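You operate a simulated robot arm through the tools that you are given. There is no shell and no other tool. Be economical: measure what you need, move in short steps, check, and stop when the job is done.

You run a simulated two-armed robot. Do the job below in one go: nothing can be reset, and whatever is moved stays where it is left.

JOB
Stack the small beige tub marked "9.7 %" from the top of the table by the fence on top of the small beige tub marked "7.9 %". Then take the purple bay card from the top of the table by the fence and put it on the left end of the sampling table. Then take the thick green seal ring and leave it on the bottom shelf of the narrow a-frame. Then take the large teal scoop and leave it on the top of the steel cabinet with a window. Then put the small jar with the teal foot on top of the valve with the yellow lever. Then take the green brush from the top of the steel table with one drawer and leave it on the left part of the long steel table top. Then put the blue seal ring from the top of the steel table with one drawer on the low shelf of the long steel table. Then take the card on the top of the steel table with one drawer and put it away on the low shelf of the long steel table. The order counts. Set down upright: bay card, small jar with the teal foot, card.

The check looks at the end state, three seconds after you hand in, the way a careful person would. Anything else that was tipped, shoved, dropped, spilled or broken makes it a failure. Lids that push on must go on centred and level and be pressed home; caps that screw on are set level and turned clockwise until they are tight.

ROBOT AND FRAMES
Two 7-joint arms with two-finger parallel grippers on one trunk, on a base that drives. Base frame: it is fixed to the floor where the robot stands at the start and does not move with it; the origin is under the middle of the robot, x ahead of it, y to its left, z up. Units: mm, rad, N and s.
The left shoulder is at the start at [50, 187, 1135], the right one opposite. With the tool pointing down near the work surface each hand reaches from about 100 to 660 mm from the robot's upright axis, wherever it stands, measured 20 degrees to its own side. Places, roughly: bay card [500, 0, 1000]; bottom shelf of the narrow a-frame [3000, -1100, 300]; brush [7250, 9000, 1000]; card [8250, 9000, 1000]; large teal scoop (17x6x7 cm) [-200, 5700, 900]; left end of the sampling table (18x15 cm) [2740, 3500, 860]; left part of the long steel table top [5000, 8700, 800]; low shelf of the long steel table [5400, 8700, 300]; seal ring [7750, 9000, 750]; small beige tub [750, 250, 1000]; small jar with the teal foot (6x6x8 cm) [7200, 8400, 900]; thick green seal ring (5x5x2 cm) [700, -200, 900]; top of the steel cabinet with a window [-400, 7200, 1300]; valve with the yellow lever (12x10x10 cm) [5100, 9000, 900]. Payload 3.43 kg a hand.
The tool frame of a hand sits at the grasp point between the pads (the TCP): z along the fingers, y along the line on which they close. The tips reach 30 mm beyond it. Largest opening 94 mm; finger width 28, thickness 10; the body of the gripper, 50 by 96 mm, starts 55 mm behind the TCP.
Orientation is told as [roll, pitch, yaw] about the base's x, y, z axes, in that order, counted from this pose: with the fingers straight down and closing along the base's y, the tool's x points along the base's -x, its y along +y and its z along -z.

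CONTROLS
- The arms move only by the tool move_arm. It takes "left_series", "right_series" or both (then of equal length, played together; a hand with none holds still); each is a list of rows, each an object of numbers (a shift or turn left out is 0, a gripper value left out holds the last): "grip": the finger opening in m, from 0 to 0.094; "dx", "dy", "dz": the shift along the base's x, y, z in m; "rx", "ry", "rz": the turn, a rotation vector about the base's x, y, z in rad. In form: [{"grip": .., "dx": .., "dy": .., "dz": .., "rx": .., "ry": .., "rz": ..}, ...]. A call has 1 to 20 rows; each row is the pose to reach, as a shift and turn from the pose commanded when the call began. A row lasts 0.2 s, in which the tool goes at most 50 mm and 0.15 rad; a call with a longer step from one row to the next is refused whole, and so is a gripper value outside its range. A pose out of reach is approached as far as the arm can. The call stops where the force on the tool passes 40 N (or 10 N more than at its start, if that is more) or the arm is blocked; 0.2 s more then pass. Each finger travels about 153 mm/s and halts on what it meets, pressing with about 42 N; the grip force reading is that of the motor and also rises with nothing between the fingers. The clock runs only during rows and for 0.2 s after the last one: add rows that repeat a pose to give the fingers time. The reply holds the time, the measured pose of the TCP, the force on the tool along the base axes, the opening and the grip force, in the units named above and with some noise, with the torque about the TCP (base axes, N m) and any sound that the robot's microphone picked up.
- Cameras (640 x 400 px; columns grow to the right, rows downward): "scene" is now at [150, 20.9, 1324.8]; the picture's right is [0.22, -0.98, 0.00], its down [-0.30, -0.07, -0.95] and it looks along [0.93, 0.21, -0.31] (base axes); focal length 224 px, centre (320, 200). "left" rides on the left gripper at [76, -14, -102] in its tool frame; the picture's right is [0.18, 0.98, 0.00], its down [-0.75, 0.14, -0.64] and it looks along [-0.63, 0.12, 0.77] (tool axes); focal length 243 px, centre (320, 200). "right" rides on the right gripper at [76, 14, -102] in its tool frame; the picture's right is [-0.18, 0.98, 0.00], its down [-0.75, -0.14, -0.64] and it looks along [-0.63, -0.12, 0.77] (tool axes); focal length 243 px, centre (320, 200). There is no depth. A picture from a camera that has moved, and an enlarged one, comes with that camera's place and axes in the base frame and with its lens.
- capture(camera): a new picture of that camera. No time passes.
- lift_body(by): slides the trunk up (or, below 0, down) by that many mm; the arms and the scene camera ride with it, the base frame stays. It gives what a move gives, with no picture.
- steer(legs): drives the robot by 1 to 6 legs, each [ahead, left, turn to the left] in mm, mm and rad, along the robot's own axes; the way and the turn of a leg run together, so that a leg with both is an arc; at most 1500 mm and 3.142 rad a leg. The arms and the cameras ride along, it lands a little off, and it stops where it bumps. It gives what a move gives.
- head_to(pan, tilt): turns the head with the scene camera to pan (to the left, within 1.396 rad either way) and tilt (down, from -0.506 to 1.204), counted from straight ahead of the robot. It gives what a move gives.
- close_up(camera, box): a new picture of the part [left, top, right, bottom] of that camera's present view, enlarged. No time passes.
- job_done(): hands the job in; it is judged then, once.

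Go step by step. Nothing tells you exact positions but the pictures and the camera data: compare them with the known pose of the tool, close in by small moves and look again before you grip or let go. The budget is 483 turns and 230 pictures, counting those below and the enlarged ones. Unless the task says otherwise, let go and move clear before handing in, and close with one line.

The tools are called after "Request:" by a JSON object that holds its "api" and its "payload". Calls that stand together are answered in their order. move_arm: Moves the arms, as the interface text tells. Its arguments: {"type":"object","properties":{"left_series":{"type":"array"},"right_series":{"type":"array"}},"required":[]} The other tools are called the same way: lift_body (by) slides the trunk up or down; steer (legs) drives the base; head_to (pan, tilt) turns the head that bears the scene camera; capture (camera) takes a picture; close_up (camera, box) takes an enlarged picture of a part of a camera's view; job_done () hands the job in.

At the start:

```text
clock: 0.0
left_eef_pos: [425.9, 361.1, 1096.0]
left_tool_rot: [0.002, 0.001, 0.0]
left_ft_force: [0.0, 0.2, -0.1]
left_torque: [-0.01, -0.01, -0.01]
left_finger_gap: 94.0
left_gripper_force: 0.1
right_eef_pos: [277.7, -26.8, 1225.3]
right_tool_rot: [0.0, 0.001, 0.0]
right_ft_force: [0.1, -0.2, -0.4]
right_torque: [-0.04, -0.02, 0.03]
right_finger_gap: 94.0
right_gripper_force: 0.1
trunk travel left (down, up): [-350.0, 82.0]
robot x, y, heading: [2.0, 0.3, -0.001]
head pan, tilt: [0.22, 0.314]
```

scene: 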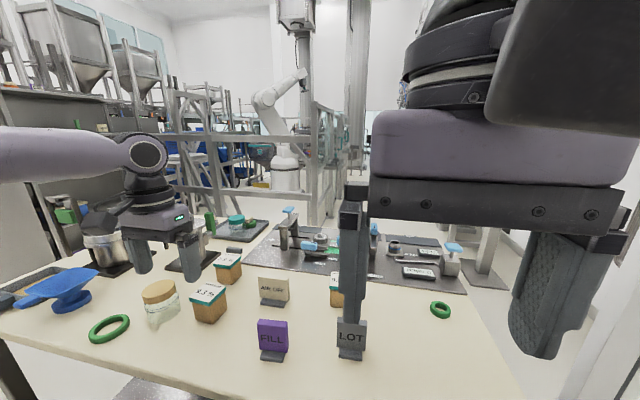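
right: 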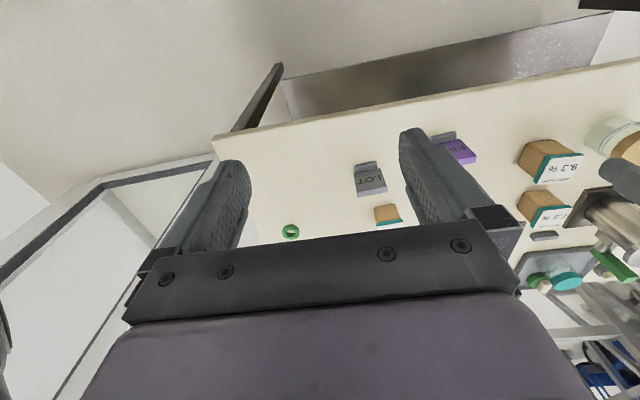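
left: 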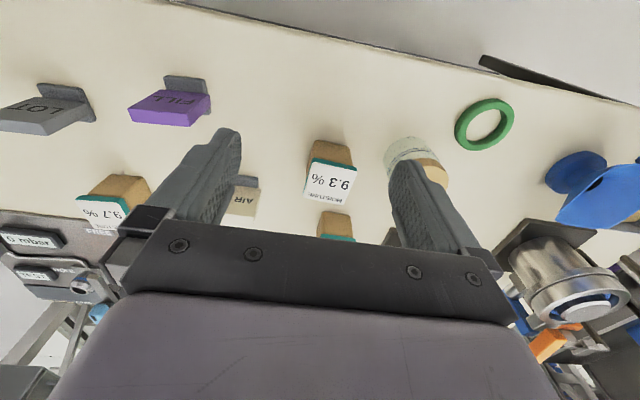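

I see the fence table with tubs, cards and rings, but the right arm blocks part of the view. I'll enlarge the pictures to read the labels before moving.

Request:
{"api": "close_up", "payload": {"camera": "scene", "box": [180, 200, 480, 388]}}

Request:
{"api": "close_up", "payload": {"camera": "left", "box": [0, 60, 400, 310]}}

```text
2.13 times, centred on (330, 294) of scene
camera zoom: at [150.0, 20.9, 1324.8], right [0.22, -0.98, 0.0], down [-0.3, -0.07, -0.95], along [0.93, 0.21, -0.31], focal length 478 px, centre (299, 0)
```

zoom: 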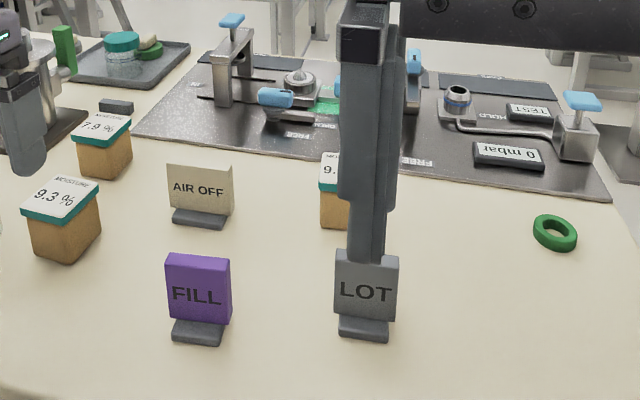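

```text
1.60 times, centred on (200, 185) of left
camera zoom: at [349.6, 348.3, 1198.6], right [-0.18, 0.98, 0.0], down [0.75, 0.14, 0.64], along [0.63, 0.12, -0.77], focal length 388 px, centre (512, 224)
```

zoom: 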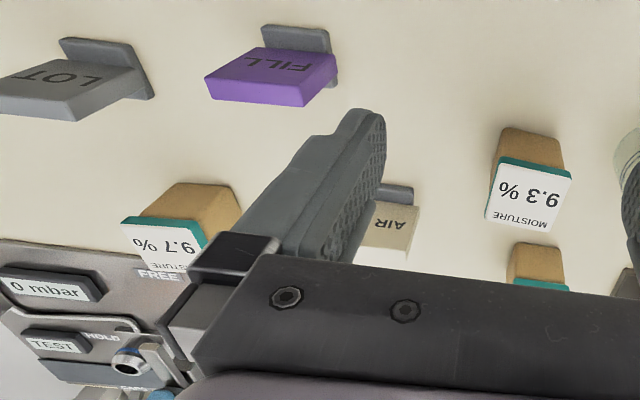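

The tub to move (9.7 %) is about [660, 80] and the 7.9 % tub is farther left. The table top is around z=860. I'll swing the right arm out of the view and look down.

Request:
{"api": "move_arm", "payload": {"right_series": [{"dy": -0.05}, {"dy": -0.1}, {"dy": -0.15}, {"dy": -0.2}, {"dy": -0.25}, {"dy": -0.3}]}}

Request:
{"api": "head_to", "payload": {"pan": 0.15, "tilt": 0.7}}

Request:
{"api": "capture", "payload": {"camera": "scene"}}

```text
clock: 1.4
left_eef_pos: [424.0, 361.4, 1096.5]
left_tool_rot: [0.0, 0.001, 0.0]
left_ft_force: [0.0, 0.0, -0.3]
left_torque: [-0.05, -0.01, 0.01]
left_finger_gap: 93.8
left_gripper_force: 0.0
right_eef_pos: [277.5, -328.0, 1225.0]
right_tool_rot: [0.002, 0.001, 0.0]
right_ft_force: [0.9, -0.8, -0.8]
right_torque: [0.01, 0.01, -0.02]
right_finger_gap: 94.2
right_gripper_force: 0.0
trunk travel left (down, up): [-350.0, 82.0]
robot x, y, heading: [-3.3, 3.4, -0.002]
head pan, tilt: [0.22, 0.314]
```

```text
clock: 2.3
left_eef_pos: [425.5, 360.4, 1095.1]
left_tool_rot: [0.001, 0.0, 0.001]
left_ft_force: [0.1, 0.2, -0.6]
left_torque: [0.0, 0.0, -0.01]
left_finger_gap: 94.1
left_gripper_force: 0.1
right_eef_pos: [278.2, -326.7, 1225.8]
right_tool_rot: [0.0, 0.0, 0.0]
right_ft_force: [-0.6, -0.3, -1.0]
right_torque: [-0.02, -0.02, -0.01]
right_finger_gap: 94.3
right_gripper_force: 0.0
trunk travel left (down, up): [-350.0, 82.0]
robot x, y, heading: [-1.8, 2.9, -0.0]
head pan, tilt: [0.15, 0.7]
```

```text
224 pictures are left
camera scene: at [142.9, 13.2, 1290.0], right [0.15, -0.99, 0.0], down [-0.64, -0.1, -0.77], along [0.76, 0.11, -0.64], focal length 224 px, centre (320, 200)
```

scene: 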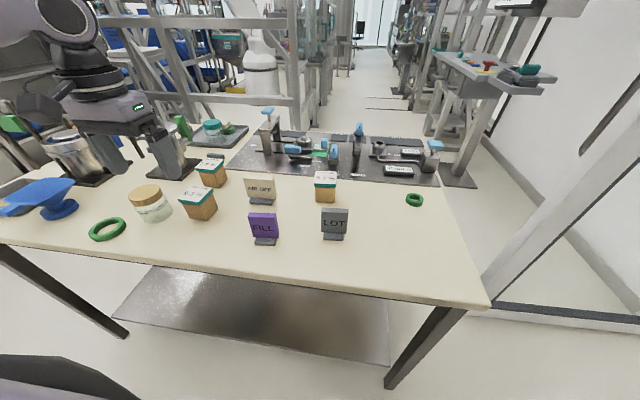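

Now the view is clear. I'll enlarge the region with the two tubs and cards for measuring.

Request:
{"api": "close_up", "payload": {"camera": "scene", "box": [180, 140, 360, 252]}}

Request:
{"api": "close_up", "payload": {"camera": "scene", "box": [290, 120, 480, 240]}}

```text
3.56 times, centred on (270, 196) of scene
camera zoom: at [142.9, 13.2, 1290.0], right [0.15, -0.99, 0.0], down [-0.64, -0.1, -0.77], along [0.76, 0.11, -0.64], focal length 798 px, centre (498, 214)
```

zoom: 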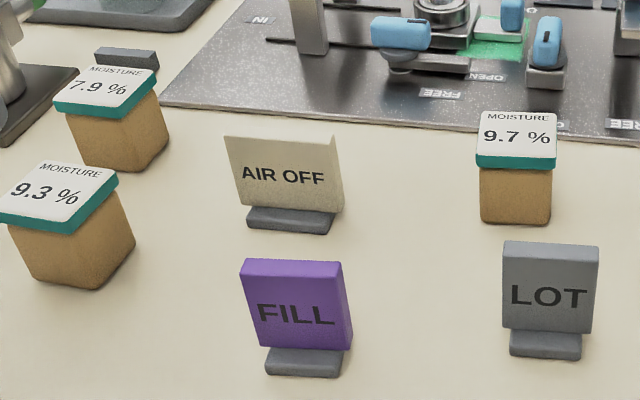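

```text
3.33 times, centred on (385, 180) of scene
camera zoom: at [142.9, 13.2, 1290.0], right [0.15, -0.99, 0.0], down [-0.64, -0.1, -0.77], along [0.76, 0.11, -0.64], focal length 748 px, centre (103, 267)
```

zoom: 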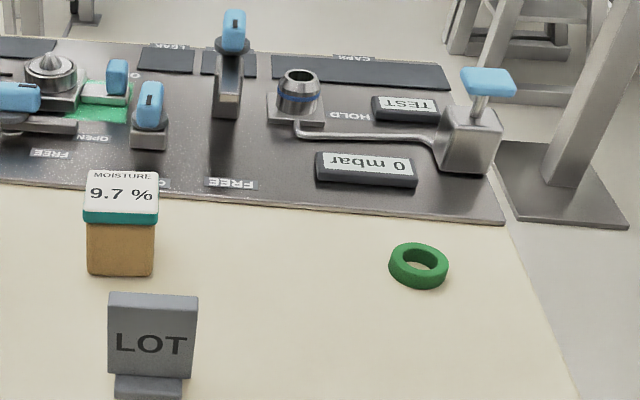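

The 9.7 % tub's lid centre is about [671, 77, 931] and the 7.9 % tub is about [688, 437, 931]. I need to be closer, so I'll drive forward a little (table edge x≈390).

Request:
{"api": "steer", "payload": {"legs": [[120, 30, 0]]}}

```text
clock: 3.5
left_eef_pos: [545.8, 391.7, 1095.1]
left_tool_rot: [0.0, 0.001, 0.002]
left_ft_force: [0.1, -0.2, -0.1]
left_torque: [0.0, 0.01, 0.0]
left_finger_gap: 93.8
left_gripper_force: 0.0
right_eef_pos: [397.1, -297.6, 1226.2]
right_tool_rot: [-0.001, 0.001, 0.001]
right_ft_force: [0.2, -0.1, 0.1]
right_torque: [0.02, 0.05, -0.04]
right_finger_gap: 94.0
right_gripper_force: 0.1
trunk travel left (down, up): [-350.0, 82.0]
robot x, y, heading: [120.4, 30.8, 0.003]
head pan, tilt: [0.15, 0.7]
```

No bump. Now I'll bring the left hand over the 9.7 % tub and look.

Request:
{"api": "move_arm", "payload": {"left_series": [{"dx": 0.02, "dy": -0.045}, {"dx": 0.04, "dy": -0.09}, {"dx": 0.06, "dy": -0.135}, {"dx": 0.08, "dy": -0.18}, {"dx": 0.1, "dy": -0.22}, {"dx": 0.11, "dy": -0.265}, {"dx": 0.12, "dy": -0.312}, {"dx": 0.12, "dy": -0.312, "dz": -0.04}, {"dx": 0.12, "dy": -0.312, "dz": -0.06}]}}

Request:
{"api": "capture", "payload": {"camera": "left"}}

Request:
{"api": "capture", "payload": {"camera": "scene"}}

```text
clock: 5.5
left_eef_pos: [579.6, 195.4, 1044.6]
left_tool_rot: [0.0, 0.0, 0.001]
left_ft_force: [0.2, 0.0, 1.0]
left_torque: [-0.05, 0.02, 0.0]
left_finger_gap: 94.0
left_gripper_force: 0.1
left hand out of reach, approached as far as the arm can: row 4, 5, 6, 7, 8, 9
right_eef_pos: [395.8, -297.6, 1225.5]
right_tool_rot: [-0.001, 0.001, 0.0]
right_ft_force: [0.4, 0.2, -0.3]
right_torque: [0.01, 0.02, -0.02]
right_finger_gap: 94.1
right_gripper_force: 0.0
trunk travel left (down, up): [-350.0, 82.0]
robot x, y, heading: [119.9, 32.7, 0.001]
head pan, tilt: [0.15, 0.7]
```

```text
221 pictures are left
camera left: at [503.4, 182.4, 1146.7], right [-0.18, 0.98, 0.0], down [0.75, 0.14, 0.64], along [0.63, 0.12, -0.77], focal length 243 px, centre (320, 200)
```

left: 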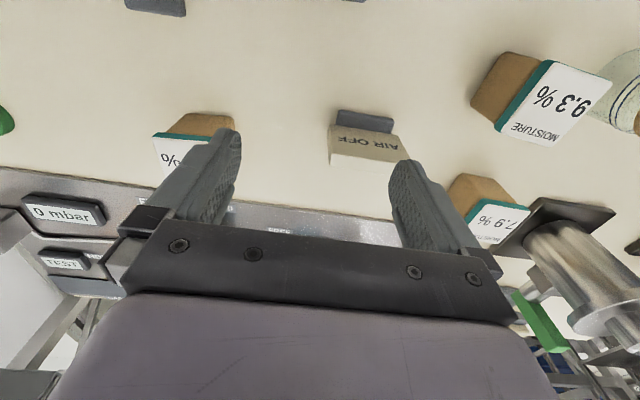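

```text
220 pictures are left
camera scene: at [261.7, 43.2, 1289.9], right [0.15, -0.99, 0.0], down [-0.64, -0.1, -0.76], along [0.76, 0.11, -0.64], focal length 224 px, centre (320, 200)
```

scene: 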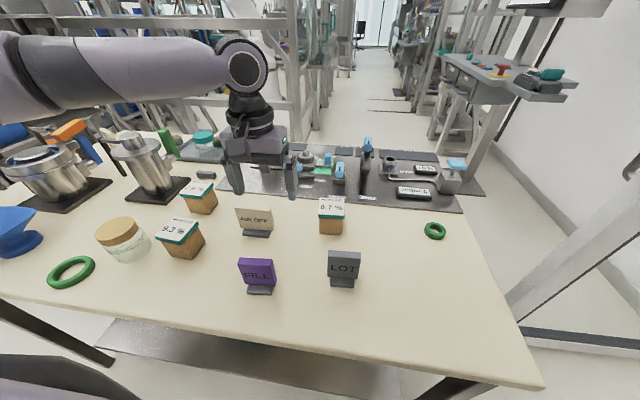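

The reach falls short at this height. I'll check my base against the table with the head tilted down, and raise the trunk.

Request:
{"api": "lift_body", "payload": {"by": 80}}

Request:
{"api": "head_to", "payload": {"pan": 0.0, "tilt": 1.2}}

Request:
{"api": "capture", "payload": {"camera": "scene"}}

```text
clock: 6.7
left_eef_pos: [580.1, 196.0, 1124.8]
left_tool_rot: [-0.002, -0.001, -0.001]
left_ft_force: [0.7, 0.1, 0.1]
left_torque: [-0.01, -0.01, -0.01]
left_finger_gap: 94.0
left_gripper_force: 0.0
right_eef_pos: [397.7, -297.8, 1306.3]
right_tool_rot: [0.0, -0.001, 0.0]
right_ft_force: [0.9, 0.5, -0.2]
right_torque: [-0.03, -0.03, -0.03]
right_finger_gap: 94.0
right_gripper_force: 0.1
trunk travel left (down, up): [-430.0, 2.0]
robot x, y, heading: [117.6, 32.4, -0.001]
head pan, tilt: [0.15, 0.7]
```

```text
clock: 7.6
left_eef_pos: [579.7, 197.0, 1124.9]
left_tool_rot: [-0.002, -0.001, 0.0]
left_ft_force: [0.5, -0.4, -0.5]
left_torque: [-0.02, 0.04, -0.03]
left_finger_gap: 93.7
left_gripper_force: 0.0
right_eef_pos: [396.9, -296.5, 1305.4]
right_tool_rot: [0.001, 0.0, 0.001]
right_ft_force: [-0.5, 0.2, -0.8]
right_torque: [-0.03, 0.01, 0.02]
right_finger_gap: 94.0
right_gripper_force: 0.1
trunk travel left (down, up): [-430.0, 2.0]
robot x, y, heading: [115.0, 30.5, -0.003]
head pan, tilt: [0.0, 1.201]
```

```text
219 pictures are left
camera scene: at [233.6, 30.5, 1334.0], right [0.0, -1.0, 0.0], down [-0.93, 0.0, -0.36], along [0.36, 0.0, -0.93], focal length 224 px, centre (320, 200)
```

scene: 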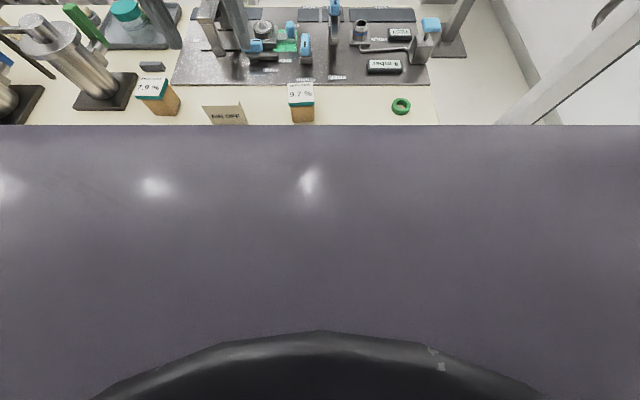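

The chest fills that view, so it doesn't help. With the trunk up, I'll try the reach toward the 9.7 % tub at a lower height.

Request:
{"api": "move_arm", "payload": {"left_series": [{"dy": -0.03, "dz": -0.03}, {"dx": 0.0, "dy": -0.06, "dz": -0.06}, {"dx": 0.02, "dy": -0.09, "dz": -0.08}, {"dx": 0.04, "dy": -0.12, "dz": -0.1}, {"dx": 0.06, "dy": -0.12, "dz": -0.12}]}}

Request:
{"api": "capture", "payload": {"camera": "left"}}

```text
clock: 8.8
left_eef_pos: [560.5, 194.2, 1046.5]
left_tool_rot: [-0.001, -0.002, 0.001]
left_ft_force: [0.4, -0.5, -0.3]
left_torque: [0.01, 0.0, 0.01]
left_finger_gap: 93.9
left_gripper_force: 0.0
left hand out of reach, approached as far as the arm can: row 1, 2, 3, 4, 5
right_eef_pos: [396.1, -297.8, 1305.6]
right_tool_rot: [0.001, 0.0, -0.001]
right_ft_force: [0.3, 0.8, 0.1]
right_torque: [-0.01, 0.01, 0.0]
right_finger_gap: 93.8
right_gripper_force: 0.1
trunk travel left (down, up): [-430.0, 2.0]
robot x, y, heading: [121.9, 32.5, -0.001]
head pan, tilt: [0.0, 1.201]
```

```text
218 pictures are left
camera left: at [483.5, 180.5, 1149.8], right [-0.18, 0.98, 0.0], down [0.75, 0.14, 0.64], along [0.63, 0.12, -0.77], focal length 243 px, centre (320, 200)
```

left: 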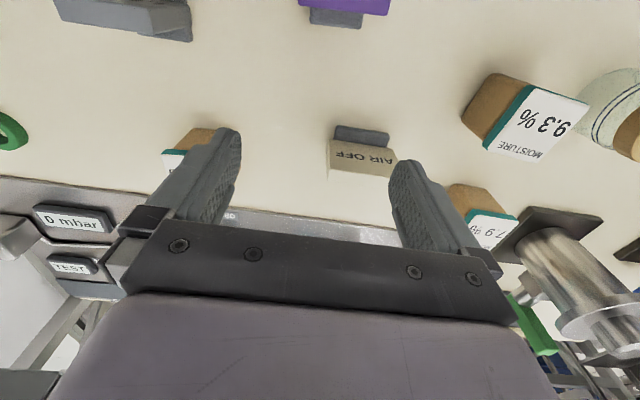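

The reply is ambiguous about what the commanded pose now is, so I'll send a small move to find out.

Request:
{"api": "move_arm", "payload": {"left_series": [{"dz": -0.03}]}}

```text
clock: 9.2
left_eef_pos: [557.0, 201.7, 1020.1]
left_tool_rot: [-0.002, 0.0, 0.0]
left_ft_force: [0.2, 0.5, 0.2]
left_torque: [0.01, -0.02, -0.01]
left_finger_gap: 93.9
left_gripper_force: 0.1
left hand out of reach, approached as far as the arm can: row 1
right_eef_pos: [397.1, -297.9, 1305.5]
right_tool_rot: [0.001, 0.0, 0.001]
right_ft_force: [-0.3, -0.1, -0.6]
right_torque: [-0.02, 0.05, 0.0]
right_finger_gap: 94.0
right_gripper_force: 0.0
trunk travel left (down, up): [-430.0, 2.0]
robot x, y, heading: [116.9, 29.1, 0.004]
head pan, tilt: [0.0, 1.201]
```

Request:
{"api": "move_arm", "payload": {"left_series": [{"dx": -0.04, "dy": 0.03}, {"dx": -0.08, "dy": 0.06}, {"dx": -0.1, "dy": 0.08}]}}

```text
clock: 10.0
left_eef_pos: [454.9, 281.5, 1021.1]
left_tool_rot: [-0.002, -0.002, 0.0]
left_ft_force: [0.2, -0.3, -0.2]
left_torque: [0.05, -0.02, 0.01]
left_finger_gap: 94.1
left_gripper_force: 0.1
right_eef_pos: [395.7, -297.1, 1307.0]
right_tool_rot: [0.001, -0.001, 0.001]
right_ft_force: [-0.1, -0.3, 0.3]
right_torque: [-0.01, 0.01, -0.02]
right_finger_gap: 94.0
right_gripper_force: 0.0
trunk travel left (down, up): [-430.0, 2.0]
robot x, y, heading: [120.0, 33.2, -0.002]
head pan, tilt: [0.0, 1.201]
```

Commanded poses reset to the clamped pose, good. The reach seems better with a lower shoulder, so I'll raise the hands and lower the trunk to test.

Request:
{"api": "move_arm", "payload": {"left_series": [{"dz": 0.05}, {"dz": 0.1}, {"dz": 0.15}, {"dz": 0.2}]}}

Request:
{"api": "lift_body", "payload": {"by": -230}}

Request:
{"api": "head_to", "payload": {"pan": 0.15, "tilt": 0.5}}

Request:
{"api": "move_arm", "payload": {"left_series": [{"dx": 0.03, "dy": -0.03}, {"dx": 0.06, "dy": -0.06}, {"dx": 0.09, "dy": -0.09}, {"dx": 0.12, "dy": -0.12}, {"dx": 0.15, "dy": -0.15}, {"dx": 0.17, "dy": -0.18}, {"dx": 0.19, "dy": -0.205}]}}

```text
clock: 11.0
left_eef_pos: [457.0, 281.1, 1221.1]
left_tool_rot: [-0.001, -0.001, -0.003]
left_ft_force: [0.4, 0.1, 0.2]
left_torque: [0.01, -0.02, -0.01]
left_finger_gap: 94.4
left_gripper_force: 0.0
right_eef_pos: [395.9, -297.8, 1306.0]
right_tool_rot: [0.001, 0.001, 0.0]
right_ft_force: [0.1, 0.0, 0.4]
right_torque: [0.04, 0.0, 0.0]
right_finger_gap: 94.0
right_gripper_force: 0.1
trunk travel left (down, up): [-430.0, 2.0]
robot x, y, heading: [119.2, 29.4, -0.002]
head pan, tilt: [0.0, 1.201]
```

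```text
clock: 13.4
left_eef_pos: [457.9, 281.1, 991.5]
left_tool_rot: [0.0, -0.002, 0.0]
left_ft_force: [0.3, -0.3, -0.3]
left_torque: [-0.02, 0.0, -0.04]
left_finger_gap: 94.0
left_gripper_force: 0.0
right_eef_pos: [395.9, -297.5, 1076.3]
right_tool_rot: [-0.002, -0.001, 0.001]
right_ft_force: [0.6, 0.2, 0.3]
right_torque: [0.02, -0.02, -0.02]
right_finger_gap: 94.0
right_gripper_force: 0.2
trunk travel left (down, up): [-200.0, 232.0]
robot x, y, heading: [116.6, 27.7, 0.005]
head pan, tilt: [0.0, 1.201]
```

```text
clock: 14.5
left_eef_pos: [458.8, 281.3, 991.3]
left_tool_rot: [-0.003, -0.003, 0.001]
left_ft_force: [-0.7, 0.7, -0.4]
left_torque: [-0.03, 0.0, 0.0]
left_finger_gap: 94.0
left_gripper_force: 0.0
right_eef_pos: [397.6, -297.9, 1077.0]
right_tool_rot: [0.0, 0.0, 0.0]
right_ft_force: [-0.2, 0.4, 0.4]
right_torque: [0.0, 0.03, -0.02]
right_finger_gap: 93.8
right_gripper_force: 0.1
trunk travel left (down, up): [-200.0, 232.0]
robot x, y, heading: [119.4, 31.6, -0.001]
head pan, tilt: [0.15, 0.499]
```

```text
clock: 16.1
left_eef_pos: [566.5, 196.0, 965.4]
left_tool_rot: [-0.002, -0.003, 0.001]
left_ft_force: [0.7, -0.3, 0.0]
left_torque: [0.01, 0.01, 0.03]
left_finger_gap: 94.0
left_gripper_force: 0.1
left hand out of reach, approached as far as the arm can: row 3, 4, 5, 6, 7
right_eef_pos: [397.0, -297.7, 1075.6]
right_tool_rot: [0.0, 0.0, 0.001]
right_ft_force: [1.1, -0.4, -0.5]
right_torque: [0.0, 0.0, 0.02]
right_finger_gap: 94.0
right_gripper_force: 0.2
trunk travel left (down, up): [-200.0, 232.0]
robot x, y, heading: [118.3, 31.0, 0.001]
head pan, tilt: [0.15, 0.499]
```

Still limited. I'll back out to y≈300 and probe straight forward to see what the actual reach boundary is.

Request:
{"api": "move_arm", "payload": {"left_series": [{"dx": -0.04, "dy": 0.03, "dz": 0.01}, {"dx": -0.07, "dy": 0.07, "dz": 0.02}, {"dx": -0.07, "dy": 0.105, "dz": 0.025}, {"dx": -0.03, "dy": 0.105, "dz": 0.025}, {"dx": 0.0, "dy": 0.105, "dz": 0.025}, {"dx": 0.04, "dy": 0.105, "dz": 0.025}, {"dx": 0.08, "dy": 0.105, "dz": 0.025}, {"dx": 0.12, "dy": 0.105, "dz": 0.025}]}}

Request:
{"api": "capture", "payload": {"camera": "scene"}}

```text
refused: row 1 steps farther than a row can; nothing moved
```

```text
217 pictures are left
camera scene: at [267.6, 44.1, 1157.6], right [0.15, -0.99, 0.0], down [-0.47, -0.07, -0.88], along [0.87, 0.13, -0.48], focal length 224 px, centre (320, 200)
```

scene: 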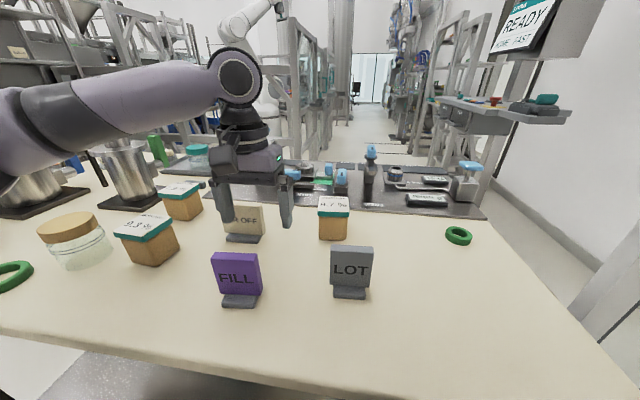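

Request:
{"api": "move_arm", "payload": {"left_series": [{"dx": -0.03, "dy": 0.03, "dz": 0.01}, {"dx": -0.06, "dy": 0.06, "dz": 0.02}, {"dx": -0.07, "dy": 0.1, "dz": 0.025}, {"dx": -0.03, "dy": 0.105, "dz": 0.025}, {"dx": 0.0, "dy": 0.105, "dz": 0.025}, {"dx": 0.04, "dy": 0.105, "dz": 0.025}, {"dx": 0.08, "dy": 0.105, "dz": 0.025}, {"dx": 0.12, "dy": 0.105, "dz": 0.025}]}}

```text
clock: 17.9
left_eef_pos: [659.6, 313.8, 981.6]
left_tool_rot: [-0.001, -0.001, 0.0]
left_ft_force: [-0.4, -0.2, 0.4]
left_torque: [-0.01, 0.03, 0.01]
left_finger_gap: 94.1
left_gripper_force: 0.1
left hand out of reach, approached as far as the arm can: row 8
right_eef_pos: [395.8, -297.5, 1076.7]
right_tool_rot: [0.0, -0.001, 0.0]
right_ft_force: [-0.1, 0.5, 0.0]
right_torque: [0.0, -0.01, 0.01]
right_finger_gap: 93.9
right_gripper_force: 0.1
trunk travel left (down, up): [-200.0, 232.0]
robot x, y, heading: [117.2, 28.3, 0.003]
head pan, tilt: [0.15, 0.499]
```

The reach is good outward of about 25° but not inward. So I'll raise the hand slightly and strafe the base right, to put the 9.7 % tub in the left arm's good zone.

Request:
{"api": "move_arm", "payload": {"left_series": [{"dx": -0.02, "dz": 0.03}, {"dx": -0.04, "dz": 0.06}]}}

Request:
{"api": "steer", "payload": {"legs": [[20, -238, 0]]}}

Request:
{"api": "capture", "payload": {"camera": "left"}}

Request:
{"api": "capture", "payload": {"camera": "scene"}}

```text
clock: 18.5
left_eef_pos: [620.5, 313.5, 1041.5]
left_tool_rot: [-0.002, -0.002, 0.0]
left_ft_force: [0.1, -0.5, 0.1]
left_torque: [0.0, 0.0, -0.03]
left_finger_gap: 94.4
left_gripper_force: 0.1
right_eef_pos: [396.4, -297.8, 1076.5]
right_tool_rot: [-0.001, 0.0, 0.0]
right_ft_force: [0.5, -0.8, -0.8]
right_torque: [0.0, -0.01, 0.02]
right_finger_gap: 94.1
right_gripper_force: 0.1
trunk travel left (down, up): [-200.0, 232.0]
robot x, y, heading: [116.9, 26.1, -0.001]
head pan, tilt: [0.15, 0.499]
```

```text
clock: 20.3
left_eef_pos: [618.1, 206.6, 1041.9]
left_tool_rot: [-0.001, -0.002, 0.005]
left_ft_force: [0.5, -0.3, -0.3]
left_torque: [-0.02, -0.01, 0.02]
left_finger_gap: 93.5
left_gripper_force: 0.0
right_eef_pos: [401.8, -405.1, 1074.7]
right_tool_rot: [0.003, 0.0, 0.008]
right_ft_force: [-0.1, -0.3, -0.7]
right_torque: [-0.01, 0.02, 0.0]
right_finger_gap: 93.8
right_gripper_force: 0.0
trunk travel left (down, up): [-200.0, 232.0]
robot x, y, heading: [123.2, -78.0, 0.01]
head pan, tilt: [0.15, 0.499]
stopped in leg 1: the robot was blocked; the commanded pose is now the measured one
```

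```text
216 pictures are left
camera left: at [542.5, 191.9, 1144.0], right [-0.19, 0.98, 0.0], down [0.75, 0.15, 0.64], along [0.63, 0.12, -0.77], focal length 243 px, centre (320, 200)
```

left: 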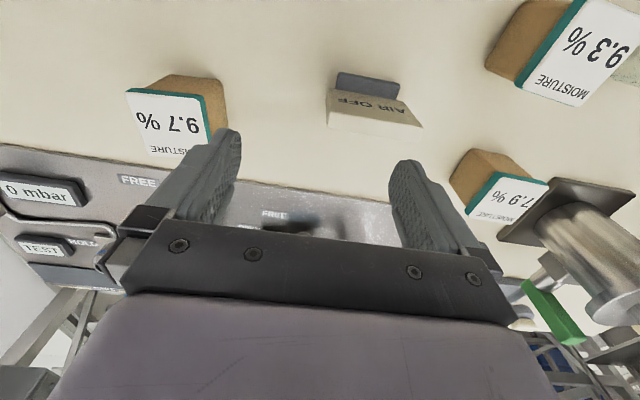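

```text
215 pictures are left
camera scene: at [269.0, -65.2, 1157.6], right [0.16, -0.99, 0.0], down [-0.47, -0.08, -0.88], along [0.87, 0.14, -0.48], focal length 224 px, centre (320, 200)
```

scene: 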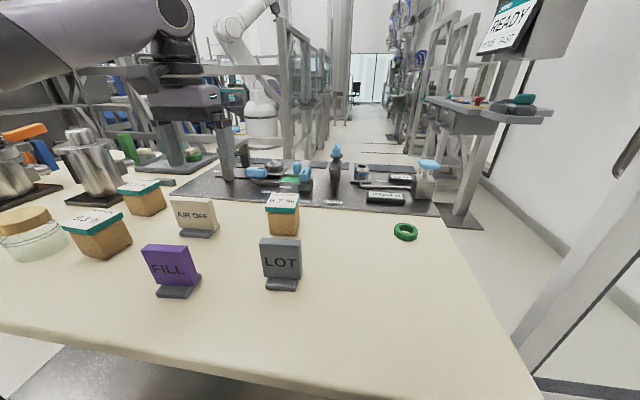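

I bumped something near the table leg, so I'll back off a touch. Then I'll test turning the left wrist clockwise by about 90°, which should free the inward reach; the tub is square, so it can be gripped that way.

Request:
{"api": "steer", "payload": {"legs": [[0, 18, 0]]}}

Request:
{"api": "move_arm", "payload": {"left_series": [{"rz": -0.15}, {"rz": -0.3}, {"rz": -0.45}, {"rz": -0.6}, {"rz": -0.75}, {"rz": -0.9}, {"rz": -1.05}, {"rz": -1.2}, {"rz": -1.35}, {"rz": -1.5}, {"rz": -1.5, "dy": -0.05}, {"rz": -1.5, "dy": -0.1}, {"rz": -1.5, "dy": -0.14}]}}

Request:
{"api": "capture", "payload": {"camera": "left"}}

```text
clock: 21.2
left_eef_pos: [618.2, 223.0, 1042.5]
left_tool_rot: [-0.001, -0.003, 0.007]
left_ft_force: [0.4, 0.4, -0.7]
left_torque: [-0.05, 0.0, -0.02]
left_finger_gap: 93.9
left_gripper_force: 0.1
right_eef_pos: [400.7, -387.8, 1075.5]
right_tool_rot: [0.001, 0.002, 0.009]
right_ft_force: [0.3, -0.1, -0.2]
right_torque: [-0.02, -0.03, 0.01]
right_finger_gap: 93.6
right_gripper_force: 0.1
trunk travel left (down, up): [-200.0, 232.0]
robot x, y, heading: [116.2, -63.5, 0.01]
head pan, tilt: [0.15, 0.499]
```

```text
clock: 24.0
left_eef_pos: [587.4, 156.5, 1035.1]
left_tool_rot: [0.001, -0.003, -1.493]
left_ft_force: [-0.2, -0.1, -0.1]
left_torque: [-0.01, 0.01, 0.03]
left_finger_gap: 94.1
left_gripper_force: 0.1
left hand out of reach, approached as far as the arm can: row 11, 12, 13
right_eef_pos: [400.3, -388.2, 1076.1]
right_tool_rot: [0.002, -0.001, 0.01]
right_ft_force: [-1.0, 0.5, -0.2]
right_torque: [0.0, -0.04, -0.03]
right_finger_gap: 94.0
right_gripper_force: 0.0
trunk travel left (down, up): [-200.0, 232.0]
robot x, y, heading: [116.0, -62.4, 0.004]
head pan, tilt: [0.15, 0.499]
```

```text
214 pictures are left
camera left: at [567.3, 232.7, 1137.5], right [0.97, 0.26, 0.0], down [0.2, -0.74, 0.64], along [0.17, -0.62, -0.77], focal length 243 px, centre (320, 200)
```

left: 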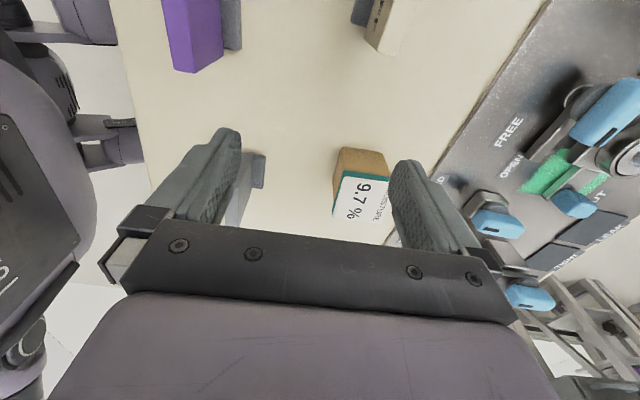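

The inward limit persists. I'll return the wrist to yaw 0 and turn the base a little to the right, so that the tub lies about 28° left of my heading, where the reach was good.

Request:
{"api": "move_arm", "payload": {"left_series": [{"rz": 0.15, "dz": 0.02}, {"rz": 0.3, "dz": 0.02}, {"rz": 0.45, "dz": 0.02}, {"rz": 0.6, "dz": 0.02}, {"rz": 0.75, "dz": 0.02}, {"rz": 0.9, "dz": 0.02}, {"rz": 1.05, "dz": 0.02}, {"rz": 1.2, "dz": 0.02}, {"rz": 1.35, "dz": 0.02}, {"rz": 1.5, "dz": 0.02}]}}

Request:
{"api": "steer", "payload": {"legs": [[0, 20, -0.3]]}}

Request:
{"api": "capture", "payload": {"camera": "left"}}

```text
clock: 26.2
left_eef_pos: [580.7, 161.4, 1053.5]
left_tool_rot: [-0.001, -0.003, 0.009]
left_ft_force: [-0.3, -0.8, -0.3]
left_torque: [0.05, -0.02, 0.02]
left_finger_gap: 94.1
left_gripper_force: 0.0
left hand out of reach, approached as far as the arm can: row 1, 2, 3, 4, 5, 6, 7, 8, 9, 10
right_eef_pos: [401.2, -387.8, 1074.7]
right_tool_rot: [0.002, 0.004, 0.009]
right_ft_force: [-0.8, 0.0, 0.1]
right_torque: [0.01, 0.04, 0.0]
right_finger_gap: 94.0
right_gripper_force: 0.1
trunk travel left (down, up): [-200.0, 232.0]
robot x, y, heading: [117.8, -62.2, 0.008]
head pan, tilt: [0.15, 0.499]
```

```text
clock: 27.5
left_eef_pos: [627.1, 37.1, 1054.0]
left_tool_rot: [-0.002, -0.003, -0.292]
left_ft_force: [-0.7, 0.2, -0.3]
left_torque: [0.0, -0.03, 0.07]
left_finger_gap: 94.1
left_gripper_force: 0.0
right_eef_pos: [295.1, -436.5, 1075.7]
right_tool_rot: [0.001, 0.001, -0.289]
right_ft_force: [-1.0, 0.1, 0.1]
right_torque: [-0.02, 0.0, 0.01]
right_finger_gap: 93.9
right_gripper_force: 0.1
trunk travel left (down, up): [-200.0, 232.0]
robot x, y, heading: [122.9, -41.1, -0.287]
head pan, tilt: [0.15, 0.499]
```

```text
213 pictures are left
camera left: at [550.2, 46.4, 1156.1], right [0.11, 0.99, 0.0], down [0.76, -0.08, 0.64], along [0.64, -0.07, -0.77], focal length 243 px, centre (320, 200)
```

left: 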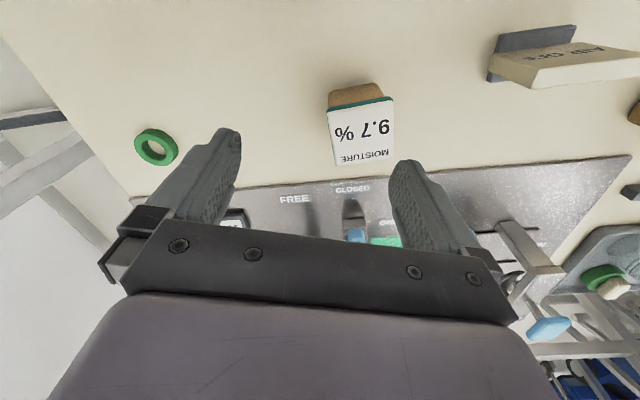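

The tub lid centre is now about [659, 76], with yaw about +0.08. I'll align the hand with it and drop part way.

Request:
{"api": "move_arm", "payload": {"left_series": [{"rz": 0.12, "dy": 0.02}, {"rz": 0.25, "dy": 0.039}, {"rz": 0.37, "dx": 0.01, "dy": 0.039}, {"rz": 0.37, "dx": 0.01, "dy": 0.039, "dz": -0.03}, {"rz": 0.37, "dx": 0.015, "dy": 0.039, "dz": -0.06}]}}

Request:
{"api": "capture", "payload": {"camera": "left"}}

```text
clock: 28.7
left_eef_pos: [642.6, 75.6, 993.6]
left_tool_rot: [-0.001, -0.004, 0.079]
left_ft_force: [-0.3, -0.5, 0.2]
left_torque: [0.0, -0.02, 0.01]
left_finger_gap: 93.9
left_gripper_force: 0.1
right_eef_pos: [295.7, -435.5, 1076.3]
right_tool_rot: [0.002, 0.003, -0.288]
right_ft_force: [-0.7, -0.3, 0.1]
right_torque: [0.02, 0.0, -0.02]
right_finger_gap: 94.2
right_gripper_force: 0.0
trunk travel left (down, up): [-200.0, 232.0]
robot x, y, heading: [121.5, -39.6, -0.285]
head pan, tilt: [0.15, 0.499]
```

```text
212 pictures are left
camera left: at [567.4, 57.6, 1096.7], right [-0.26, 0.97, 0.0], down [0.74, 0.2, 0.64], along [0.62, 0.17, -0.77], focal length 243 px, centre (320, 200)
```

left: 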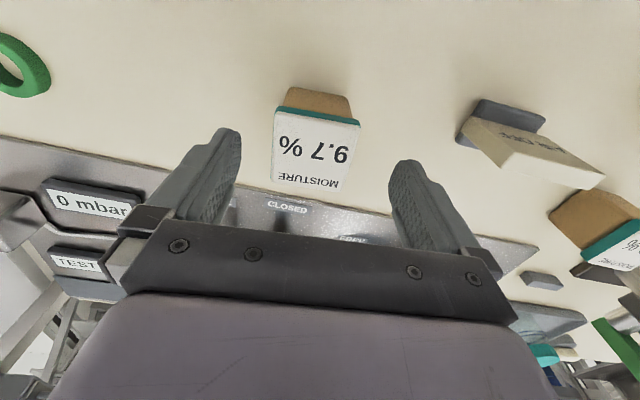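

The lid centre is about [661, 76], and the hand needs +18 mm in x. I'll go there, descend to z≈905 and close.

Request:
{"api": "move_arm", "payload": {"left_series": [{"dx": 0.018, "dy": 0.001, "rz": 0.03}, {"dx": 0.018, "dy": 0.001, "rz": 0.03, "dz": -0.03}, {"dx": 0.018, "dy": 0.001, "rz": 0.03, "dz": -0.06}, {"dx": 0.018, "dy": 0.001, "rz": 0.03, "dz": -0.088}, {"dx": 0.018, "dy": 0.001, "rz": 0.03, "dz": -0.088}]}}

Request:
{"api": "capture", "payload": {"camera": "left"}}

Request:
{"api": "capture", "payload": {"camera": "scene"}}

```text
clock: 29.9
left_eef_pos: [660.2, 76.9, 905.0]
left_tool_rot: [-0.002, -0.005, 0.111]
left_ft_force: [0.5, -0.5, -0.1]
left_torque: [-0.03, -0.03, 0.03]
left_finger_gap: 94.1
left_gripper_force: 0.0
right_eef_pos: [294.0, -436.1, 1075.8]
right_tool_rot: [0.003, 0.0, -0.287]
right_ft_force: [0.5, 0.8, -0.3]
right_torque: [0.02, -0.04, 0.01]
right_finger_gap: 93.8
right_gripper_force: 0.0
trunk travel left (down, up): [-200.0, 232.0]
robot x, y, heading: [124.4, -46.7, -0.292]
head pan, tilt: [0.15, 0.499]
```

```text
211 pictures are left
camera left: at [586.6, 55.8, 1007.8], right [-0.29, 0.96, 0.0], down [0.73, 0.22, 0.64], along [0.62, 0.19, -0.77], focal length 243 px, centre (320, 200)
```

left: 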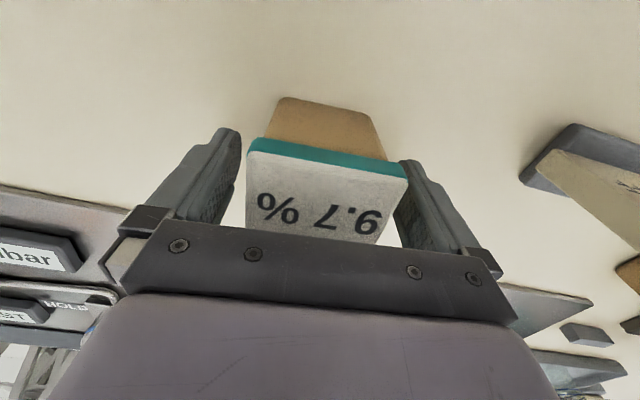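

```text
210 pictures are left
camera scene: at [267.9, -71.1, 1157.6], right [-0.14, -0.99, 0.0], down [-0.47, 0.07, -0.88], along [0.87, -0.12, -0.48], focal length 224 px, centre (320, 200)
```

scene: 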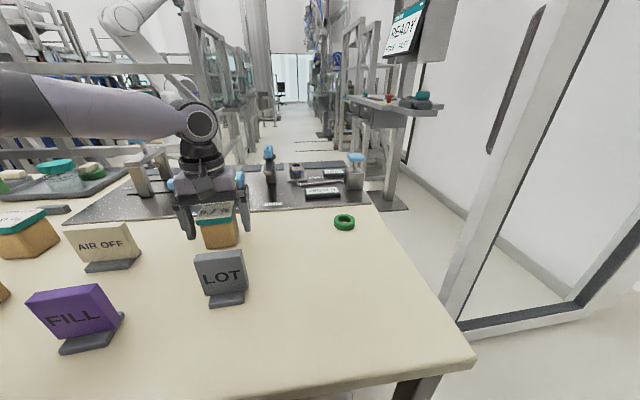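

The fingers straddle the tub and it is aligned. Closing.

Request:
{"api": "move_arm", "payload": {"left_series": [{"grip": 0.07}, {"grip": 0.055}, {"grip": 0.045}, {"grip": 0.045}, {"grip": 0.045}]}}

```text
clock: 31.1
left_eef_pos: [661.7, 77.8, 905.8]
left_tool_rot: [0.0, -0.004, 0.11]
left_ft_force: [0.2, 0.2, 0.1]
left_torque: [0.07, -0.02, 0.03]
left_finger_gap: 63.9
left_gripper_force: 42.4
right_eef_pos: [294.9, -435.1, 1075.0]
right_tool_rot: [0.002, 0.002, -0.287]
right_ft_force: [-0.4, -0.6, 0.3]
right_torque: [0.01, -0.05, 0.01]
right_finger_gap: 94.0
right_gripper_force: 0.1
trunk travel left (down, up): [-200.0, 232.0]
robot x, y, heading: [117.5, -45.3, -0.283]
head pan, tilt: [0.15, 0.499]
```

Gripped at 63.9 mm. I'll lift it and look left along the path.

Request:
{"api": "move_arm", "payload": {"left_series": [{"dz": 0.03}, {"dz": 0.06}, {"dz": 0.09, "dx": -0.01}, {"dz": 0.11, "dx": -0.02}]}}

Request:
{"api": "head_to", "payload": {"pan": 0.9, "tilt": 0.5}}

Request:
{"api": "capture", "payload": {"camera": "scene"}}

```text
clock: 32.1
left_eef_pos: [639.4, 77.0, 1017.1]
left_tool_rot: [-0.002, -0.004, 0.11]
left_ft_force: [0.9, -0.2, -1.0]
left_torque: [0.02, 0.0, -0.01]
left_finger_gap: 63.6
left_gripper_force: 42.2
right_eef_pos: [295.7, -434.9, 1076.1]
right_tool_rot: [0.001, 0.003, -0.288]
right_ft_force: [0.4, 1.3, -0.1]
right_torque: [-0.01, -0.01, -0.03]
right_finger_gap: 93.8
right_gripper_force: 0.1
trunk travel left (down, up): [-200.0, 232.0]
robot x, y, heading: [120.2, -41.9, -0.285]
head pan, tilt: [0.15, 0.499]
```

```text
clock: 33.2
left_eef_pos: [640.8, 77.9, 1015.4]
left_tool_rot: [0.0, -0.002, 0.11]
left_ft_force: [-0.9, -0.7, -2.1]
left_torque: [-0.05, -0.02, 0.0]
left_finger_gap: 63.9
left_gripper_force: 41.8
right_eef_pos: [295.4, -434.2, 1076.0]
right_tool_rot: [0.002, 0.002, -0.289]
right_ft_force: [-0.5, -0.2, 0.1]
right_torque: [0.06, -0.02, 0.02]
right_finger_gap: 94.2
right_gripper_force: 0.1
trunk travel left (down, up): [-200.0, 232.0]
robot x, y, heading: [120.6, -45.5, -0.287]
head pan, tilt: [0.901, 0.499]
```

```text
209 pictures are left
camera scene: at [252.3, -6.4, 1157.6], right [0.57, -0.82, 0.0], down [-0.39, -0.28, -0.88], along [0.72, 0.5, -0.48], focal length 224 px, centre (320, 200)
```

scene: 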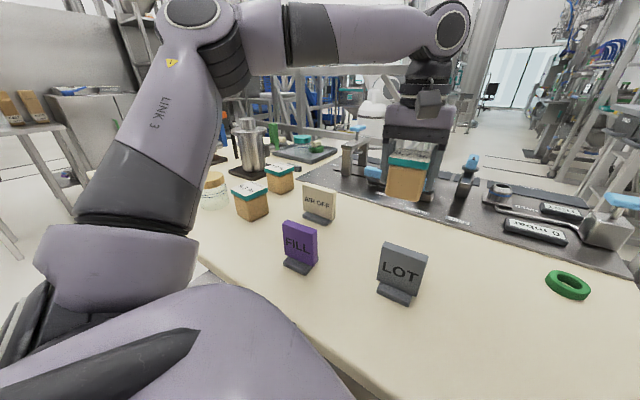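

The elbow rides high and clear of everything. I'll strafe left about 355 mm with the tub held up.

Request:
{"api": "steer", "payload": {"legs": [[-95, 340, 0]]}}

Request:
{"api": "capture", "payload": {"camera": "scene"}}

Request:
{"api": "capture", "payload": {"camera": "left"}}

```text
clock: 37.0
left_eef_pos: [641.4, 428.7, 1015.7]
left_tool_rot: [0.001, -0.001, 0.101]
left_ft_force: [0.4, 0.8, -1.1]
left_torque: [0.01, 0.0, -0.02]
left_finger_gap: 63.6
left_gripper_force: 42.0
right_eef_pos: [292.5, -84.2, 1075.9]
right_tool_rot: [0.002, 0.002, -0.295]
right_ft_force: [0.3, 0.4, -0.6]
right_torque: [-0.02, -0.02, 0.02]
right_finger_gap: 94.0
right_gripper_force: 0.1
trunk travel left (down, up): [-200.0, 232.0]
robot x, y, heading: [122.3, 308.7, -0.297]
head pan, tilt: [0.901, 0.499]
stopped in leg 1: the robot was blocked; the commanded pose is now the measured one
```

```text
208 pictures are left
camera scene: at [252.5, 346.1, 1157.6], right [0.57, -0.82, 0.0], down [-0.39, -0.27, -0.88], along [0.72, 0.5, -0.48], focal length 224 px, centre (320, 200)
```

scene: 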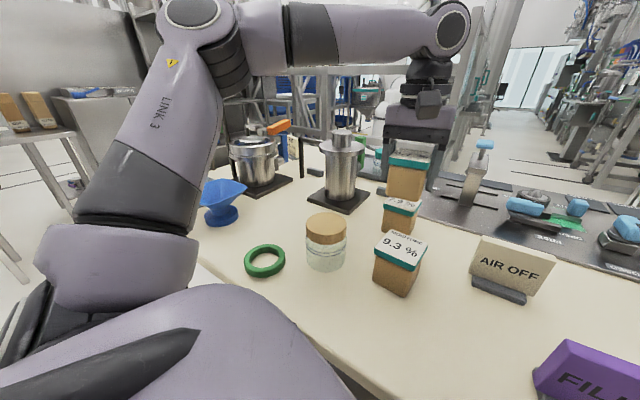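

```text
207 pictures are left
camera left: at [566.2, 407.0, 1118.0], right [-0.28, 0.96, 0.0], down [0.73, 0.22, 0.64], along [0.62, 0.18, -0.77], focal length 243 px, centre (320, 200)
```

left: 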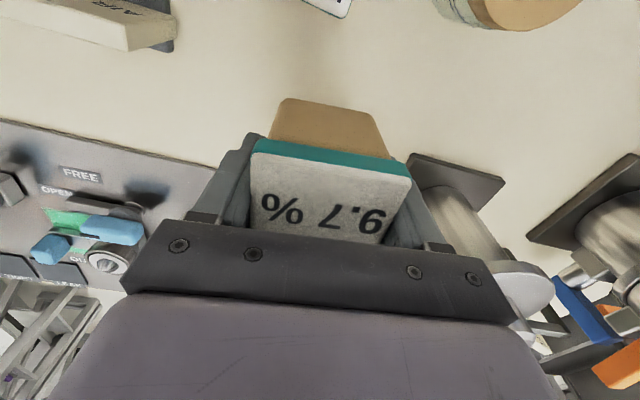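

I'm nearly there. The 7.9 % tub sits just below and ahead of the held one; I'll enlarge the scene view to fix its position.

Request:
{"api": "close_up", "payload": {"camera": "scene", "box": [340, 130, 460, 305]}}

```text
2.29 times, centred on (400, 218) of scene
camera zoom: at [252.5, 346.1, 1157.6], right [0.57, -0.82, 0.0], down [-0.39, -0.27, -0.88], along [0.72, 0.5, -0.48], focal length 513 px, centre (137, 160)
```

zoom: 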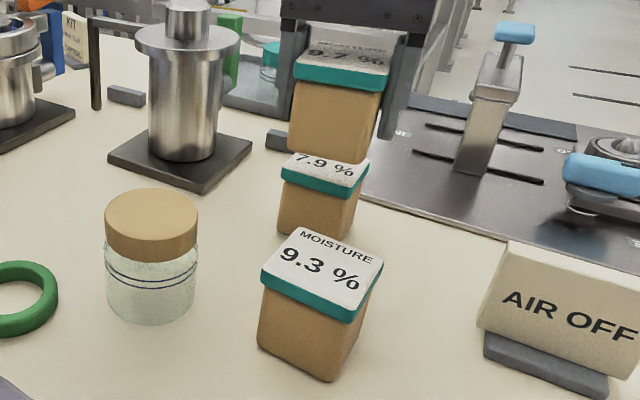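

The held tub hides part of the target lid. I'll raise and retract it a bit to measure the 7.9 % lid fully.

Request:
{"api": "move_arm", "payload": {"left_series": [{"dz": 0.04, "dx": -0.01}, {"dz": 0.07, "dx": -0.03, "dy": -0.03}, {"dz": 0.08, "dx": -0.03, "dy": -0.07}, {"dz": 0.08, "dx": -0.03, "dy": -0.1}]}}

Request:
{"api": "close_up", "payload": {"camera": "scene", "box": [340, 150, 500, 250]}}

Request:
{"api": "capture", "payload": {"camera": "left"}}

```text
clock: 38.0
left_eef_pos: [591.2, 378.4, 1074.0]
left_tool_rot: [0.0, -0.003, 0.104]
left_ft_force: [-0.5, 0.6, -1.5]
left_torque: [-0.04, 0.0, -0.02]
left_finger_gap: 63.9
left_gripper_force: 42.2
left hand out of reach, approached as far as the arm can: row 3, 4
right_eef_pos: [292.1, -83.6, 1075.4]
right_tool_rot: [0.001, -0.002, -0.295]
right_ft_force: [0.5, -0.2, -0.9]
right_torque: [-0.02, -0.02, 0.02]
right_finger_gap: 93.9
right_gripper_force: 0.1
trunk travel left (down, up): [-200.0, 232.0]
robot x, y, heading: [120.3, 307.4, -0.294]
head pan, tilt: [0.901, 0.499]
```

```text
4.00 times, centred on (420, 200) of scene
camera zoom: at [252.1, 346.1, 1157.7], right [0.57, -0.82, 0.0], down [-0.39, -0.27, -0.88], along [0.72, 0.5, -0.48], focal length 898 px, centre (-80, 200)
```

zoom: 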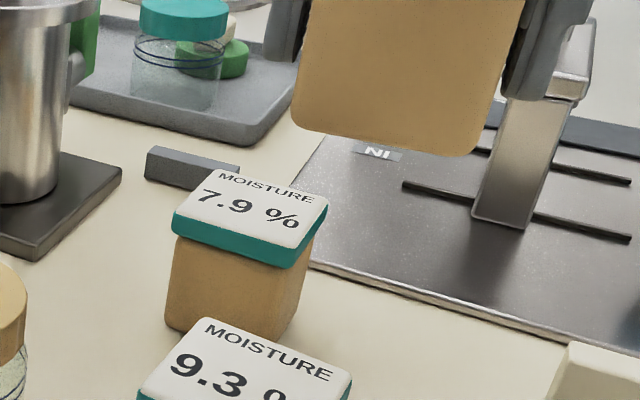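

```text
204 pictures are left
camera left: at [515.7, 357.4, 1176.2], right [-0.29, 0.96, 0.0], down [0.73, 0.22, 0.64], along [0.62, 0.18, -0.76], focal length 243 px, centre (320, 200)
```

left: 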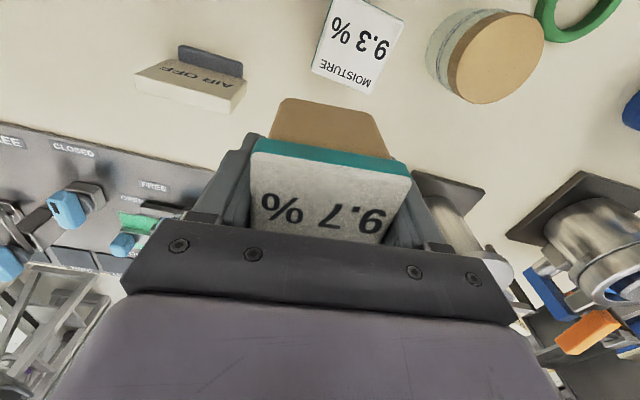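

The 7.9 % lid centre works out near [683, 436], with yaw ≈ -0.02. I'll bring the held tub over it with about 15 mm clearance and compare edges.

Request:
{"api": "move_arm", "payload": {"left_series": [{"dz": -0.01, "dy": 0.03}, {"dz": -0.03, "dx": 0.02, "dy": 0.055}, {"dz": -0.06, "dx": 0.05, "dy": 0.057, "rz": -0.05}, {"dz": -0.075, "dx": 0.075, "dy": 0.057, "rz": -0.12}, {"dz": -0.08, "dx": 0.09, "dy": 0.057, "rz": -0.12}]}}

Request:
{"api": "close_up", "payload": {"camera": "scene", "box": [340, 150, 500, 250]}}

```text
clock: 39.2
left_eef_pos: [680.5, 436.5, 993.3]
left_tool_rot: [-0.001, -0.002, -0.02]
left_ft_force: [-0.2, -0.4, -1.6]
left_torque: [-0.02, -0.02, -0.02]
left_finger_gap: 63.9
left_gripper_force: 42.0
right_eef_pos: [292.7, -82.6, 1075.1]
right_tool_rot: [0.003, 0.002, -0.296]
right_ft_force: [0.1, 0.8, 0.1]
right_torque: [0.03, -0.03, 0.02]
right_finger_gap: 94.2
right_gripper_force: 0.0
trunk travel left (down, up): [-200.0, 232.0]
robot x, y, heading: [118.9, 311.3, -0.296]
head pan, tilt: [0.901, 0.499]
```

```text
4.00 times, centred on (420, 200) of scene
camera zoom: at [252.6, 346.1, 1157.6], right [0.57, -0.82, 0.0], down [-0.39, -0.27, -0.88], along [0.72, 0.5, -0.48], focal length 898 px, centre (-80, 200)
```

zoom: 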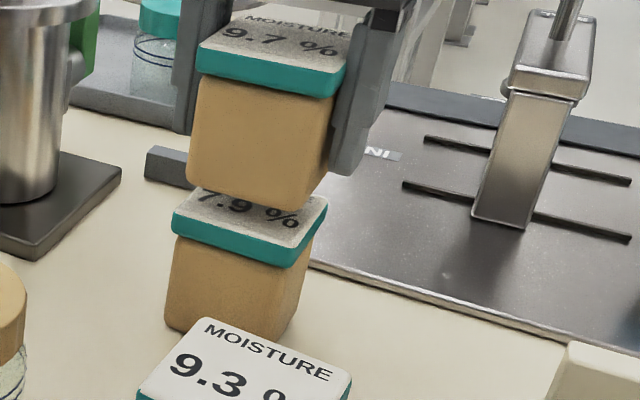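

Request:
{"api": "move_arm", "payload": {"left_series": [{"dz": -0.006}, {"dz": -0.012}]}}

Request:
{"api": "close_up", "payload": {"camera": "scene", "box": [360, 150, 440, 240]}}

```text
clock: 39.8
left_eef_pos: [681.1, 434.1, 981.7]
left_tool_rot: [-0.002, -0.001, -0.017]
left_ft_force: [0.1, 0.0, -1.6]
left_torque: [-0.01, -0.03, -0.01]
left_finger_gap: 64.0
left_gripper_force: 42.4
right_eef_pos: [292.6, -83.1, 1076.2]
right_tool_rot: [0.002, 0.002, -0.294]
right_ft_force: [0.6, 0.4, -0.1]
right_torque: [0.02, 0.0, 0.02]
right_finger_gap: 93.8
right_gripper_force: 0.1
trunk travel left (down, up): [-200.0, 232.0]
robot x, y, heading: [122.9, 314.4, -0.294]
head pan, tilt: [0.901, 0.499]
```

```text
4.44 times, centred on (400, 195) of scene
camera zoom: at [252.5, 346.1, 1157.6], right [0.57, -0.82, 0.0], down [-0.39, -0.27, -0.88], along [0.72, 0.5, -0.48], focal length 998 px, centre (-36, 222)
```

zoom: 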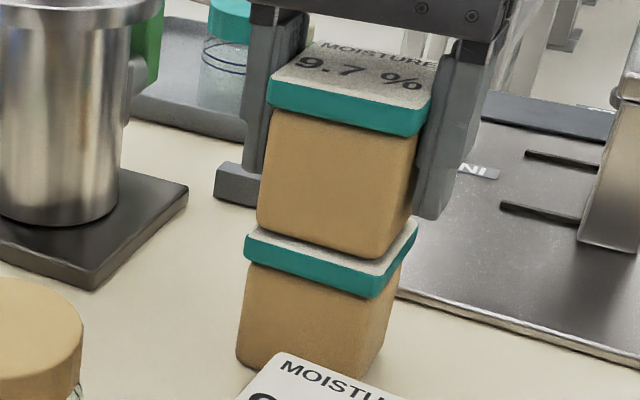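

The alignment is close; I'll shift it about 2 mm and lower gently to contact.

Request:
{"api": "move_arm", "payload": {"left_series": [{"dx": -0.002, "dy": 0.0025, "rz": -0.02}, {"dx": -0.002, "dy": 0.0025, "rz": -0.02, "dz": -0.0015}, {"dx": -0.002, "dy": 0.0025, "rz": -0.02, "dz": -0.003}, {"dx": -0.002, "dy": 0.0025, "rz": -0.02, "dz": -0.0045}]}}

Request:
{"api": "close_up", "payload": {"camera": "scene", "box": [360, 150, 440, 240]}}

```text
clock: 40.8
left_eef_pos: [678.4, 437.6, 980.5]
left_tool_rot: [-0.002, -0.006, -0.036]
left_ft_force: [1.1, 2.8, 14.7]
left_torque: [0.25, 0.31, -0.04]
left_finger_gap: 64.0
left_gripper_force: 42.2
right_eef_pos: [292.2, -83.2, 1076.3]
right_tool_rot: [0.002, 0.001, -0.296]
right_ft_force: [-0.4, -0.5, -0.5]
right_torque: [0.0, 0.04, -0.02]
right_finger_gap: 94.0
right_gripper_force: 0.1
trunk travel left (down, up): [-200.0, 232.0]
robot x, y, heading: [123.0, 312.6, -0.291]
head pan, tilt: [0.901, 0.499]
```

```text
4.44 times, centred on (400, 195) of scene
camera zoom: at [251.4, 346.1, 1158.1], right [0.57, -0.82, 0.0], down [-0.39, -0.27, -0.88], along [0.72, 0.5, -0.48], focal length 998 px, centre (-36, 222)
```

zoom: 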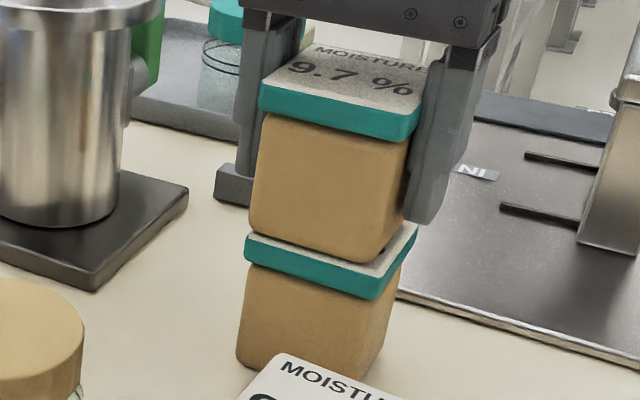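

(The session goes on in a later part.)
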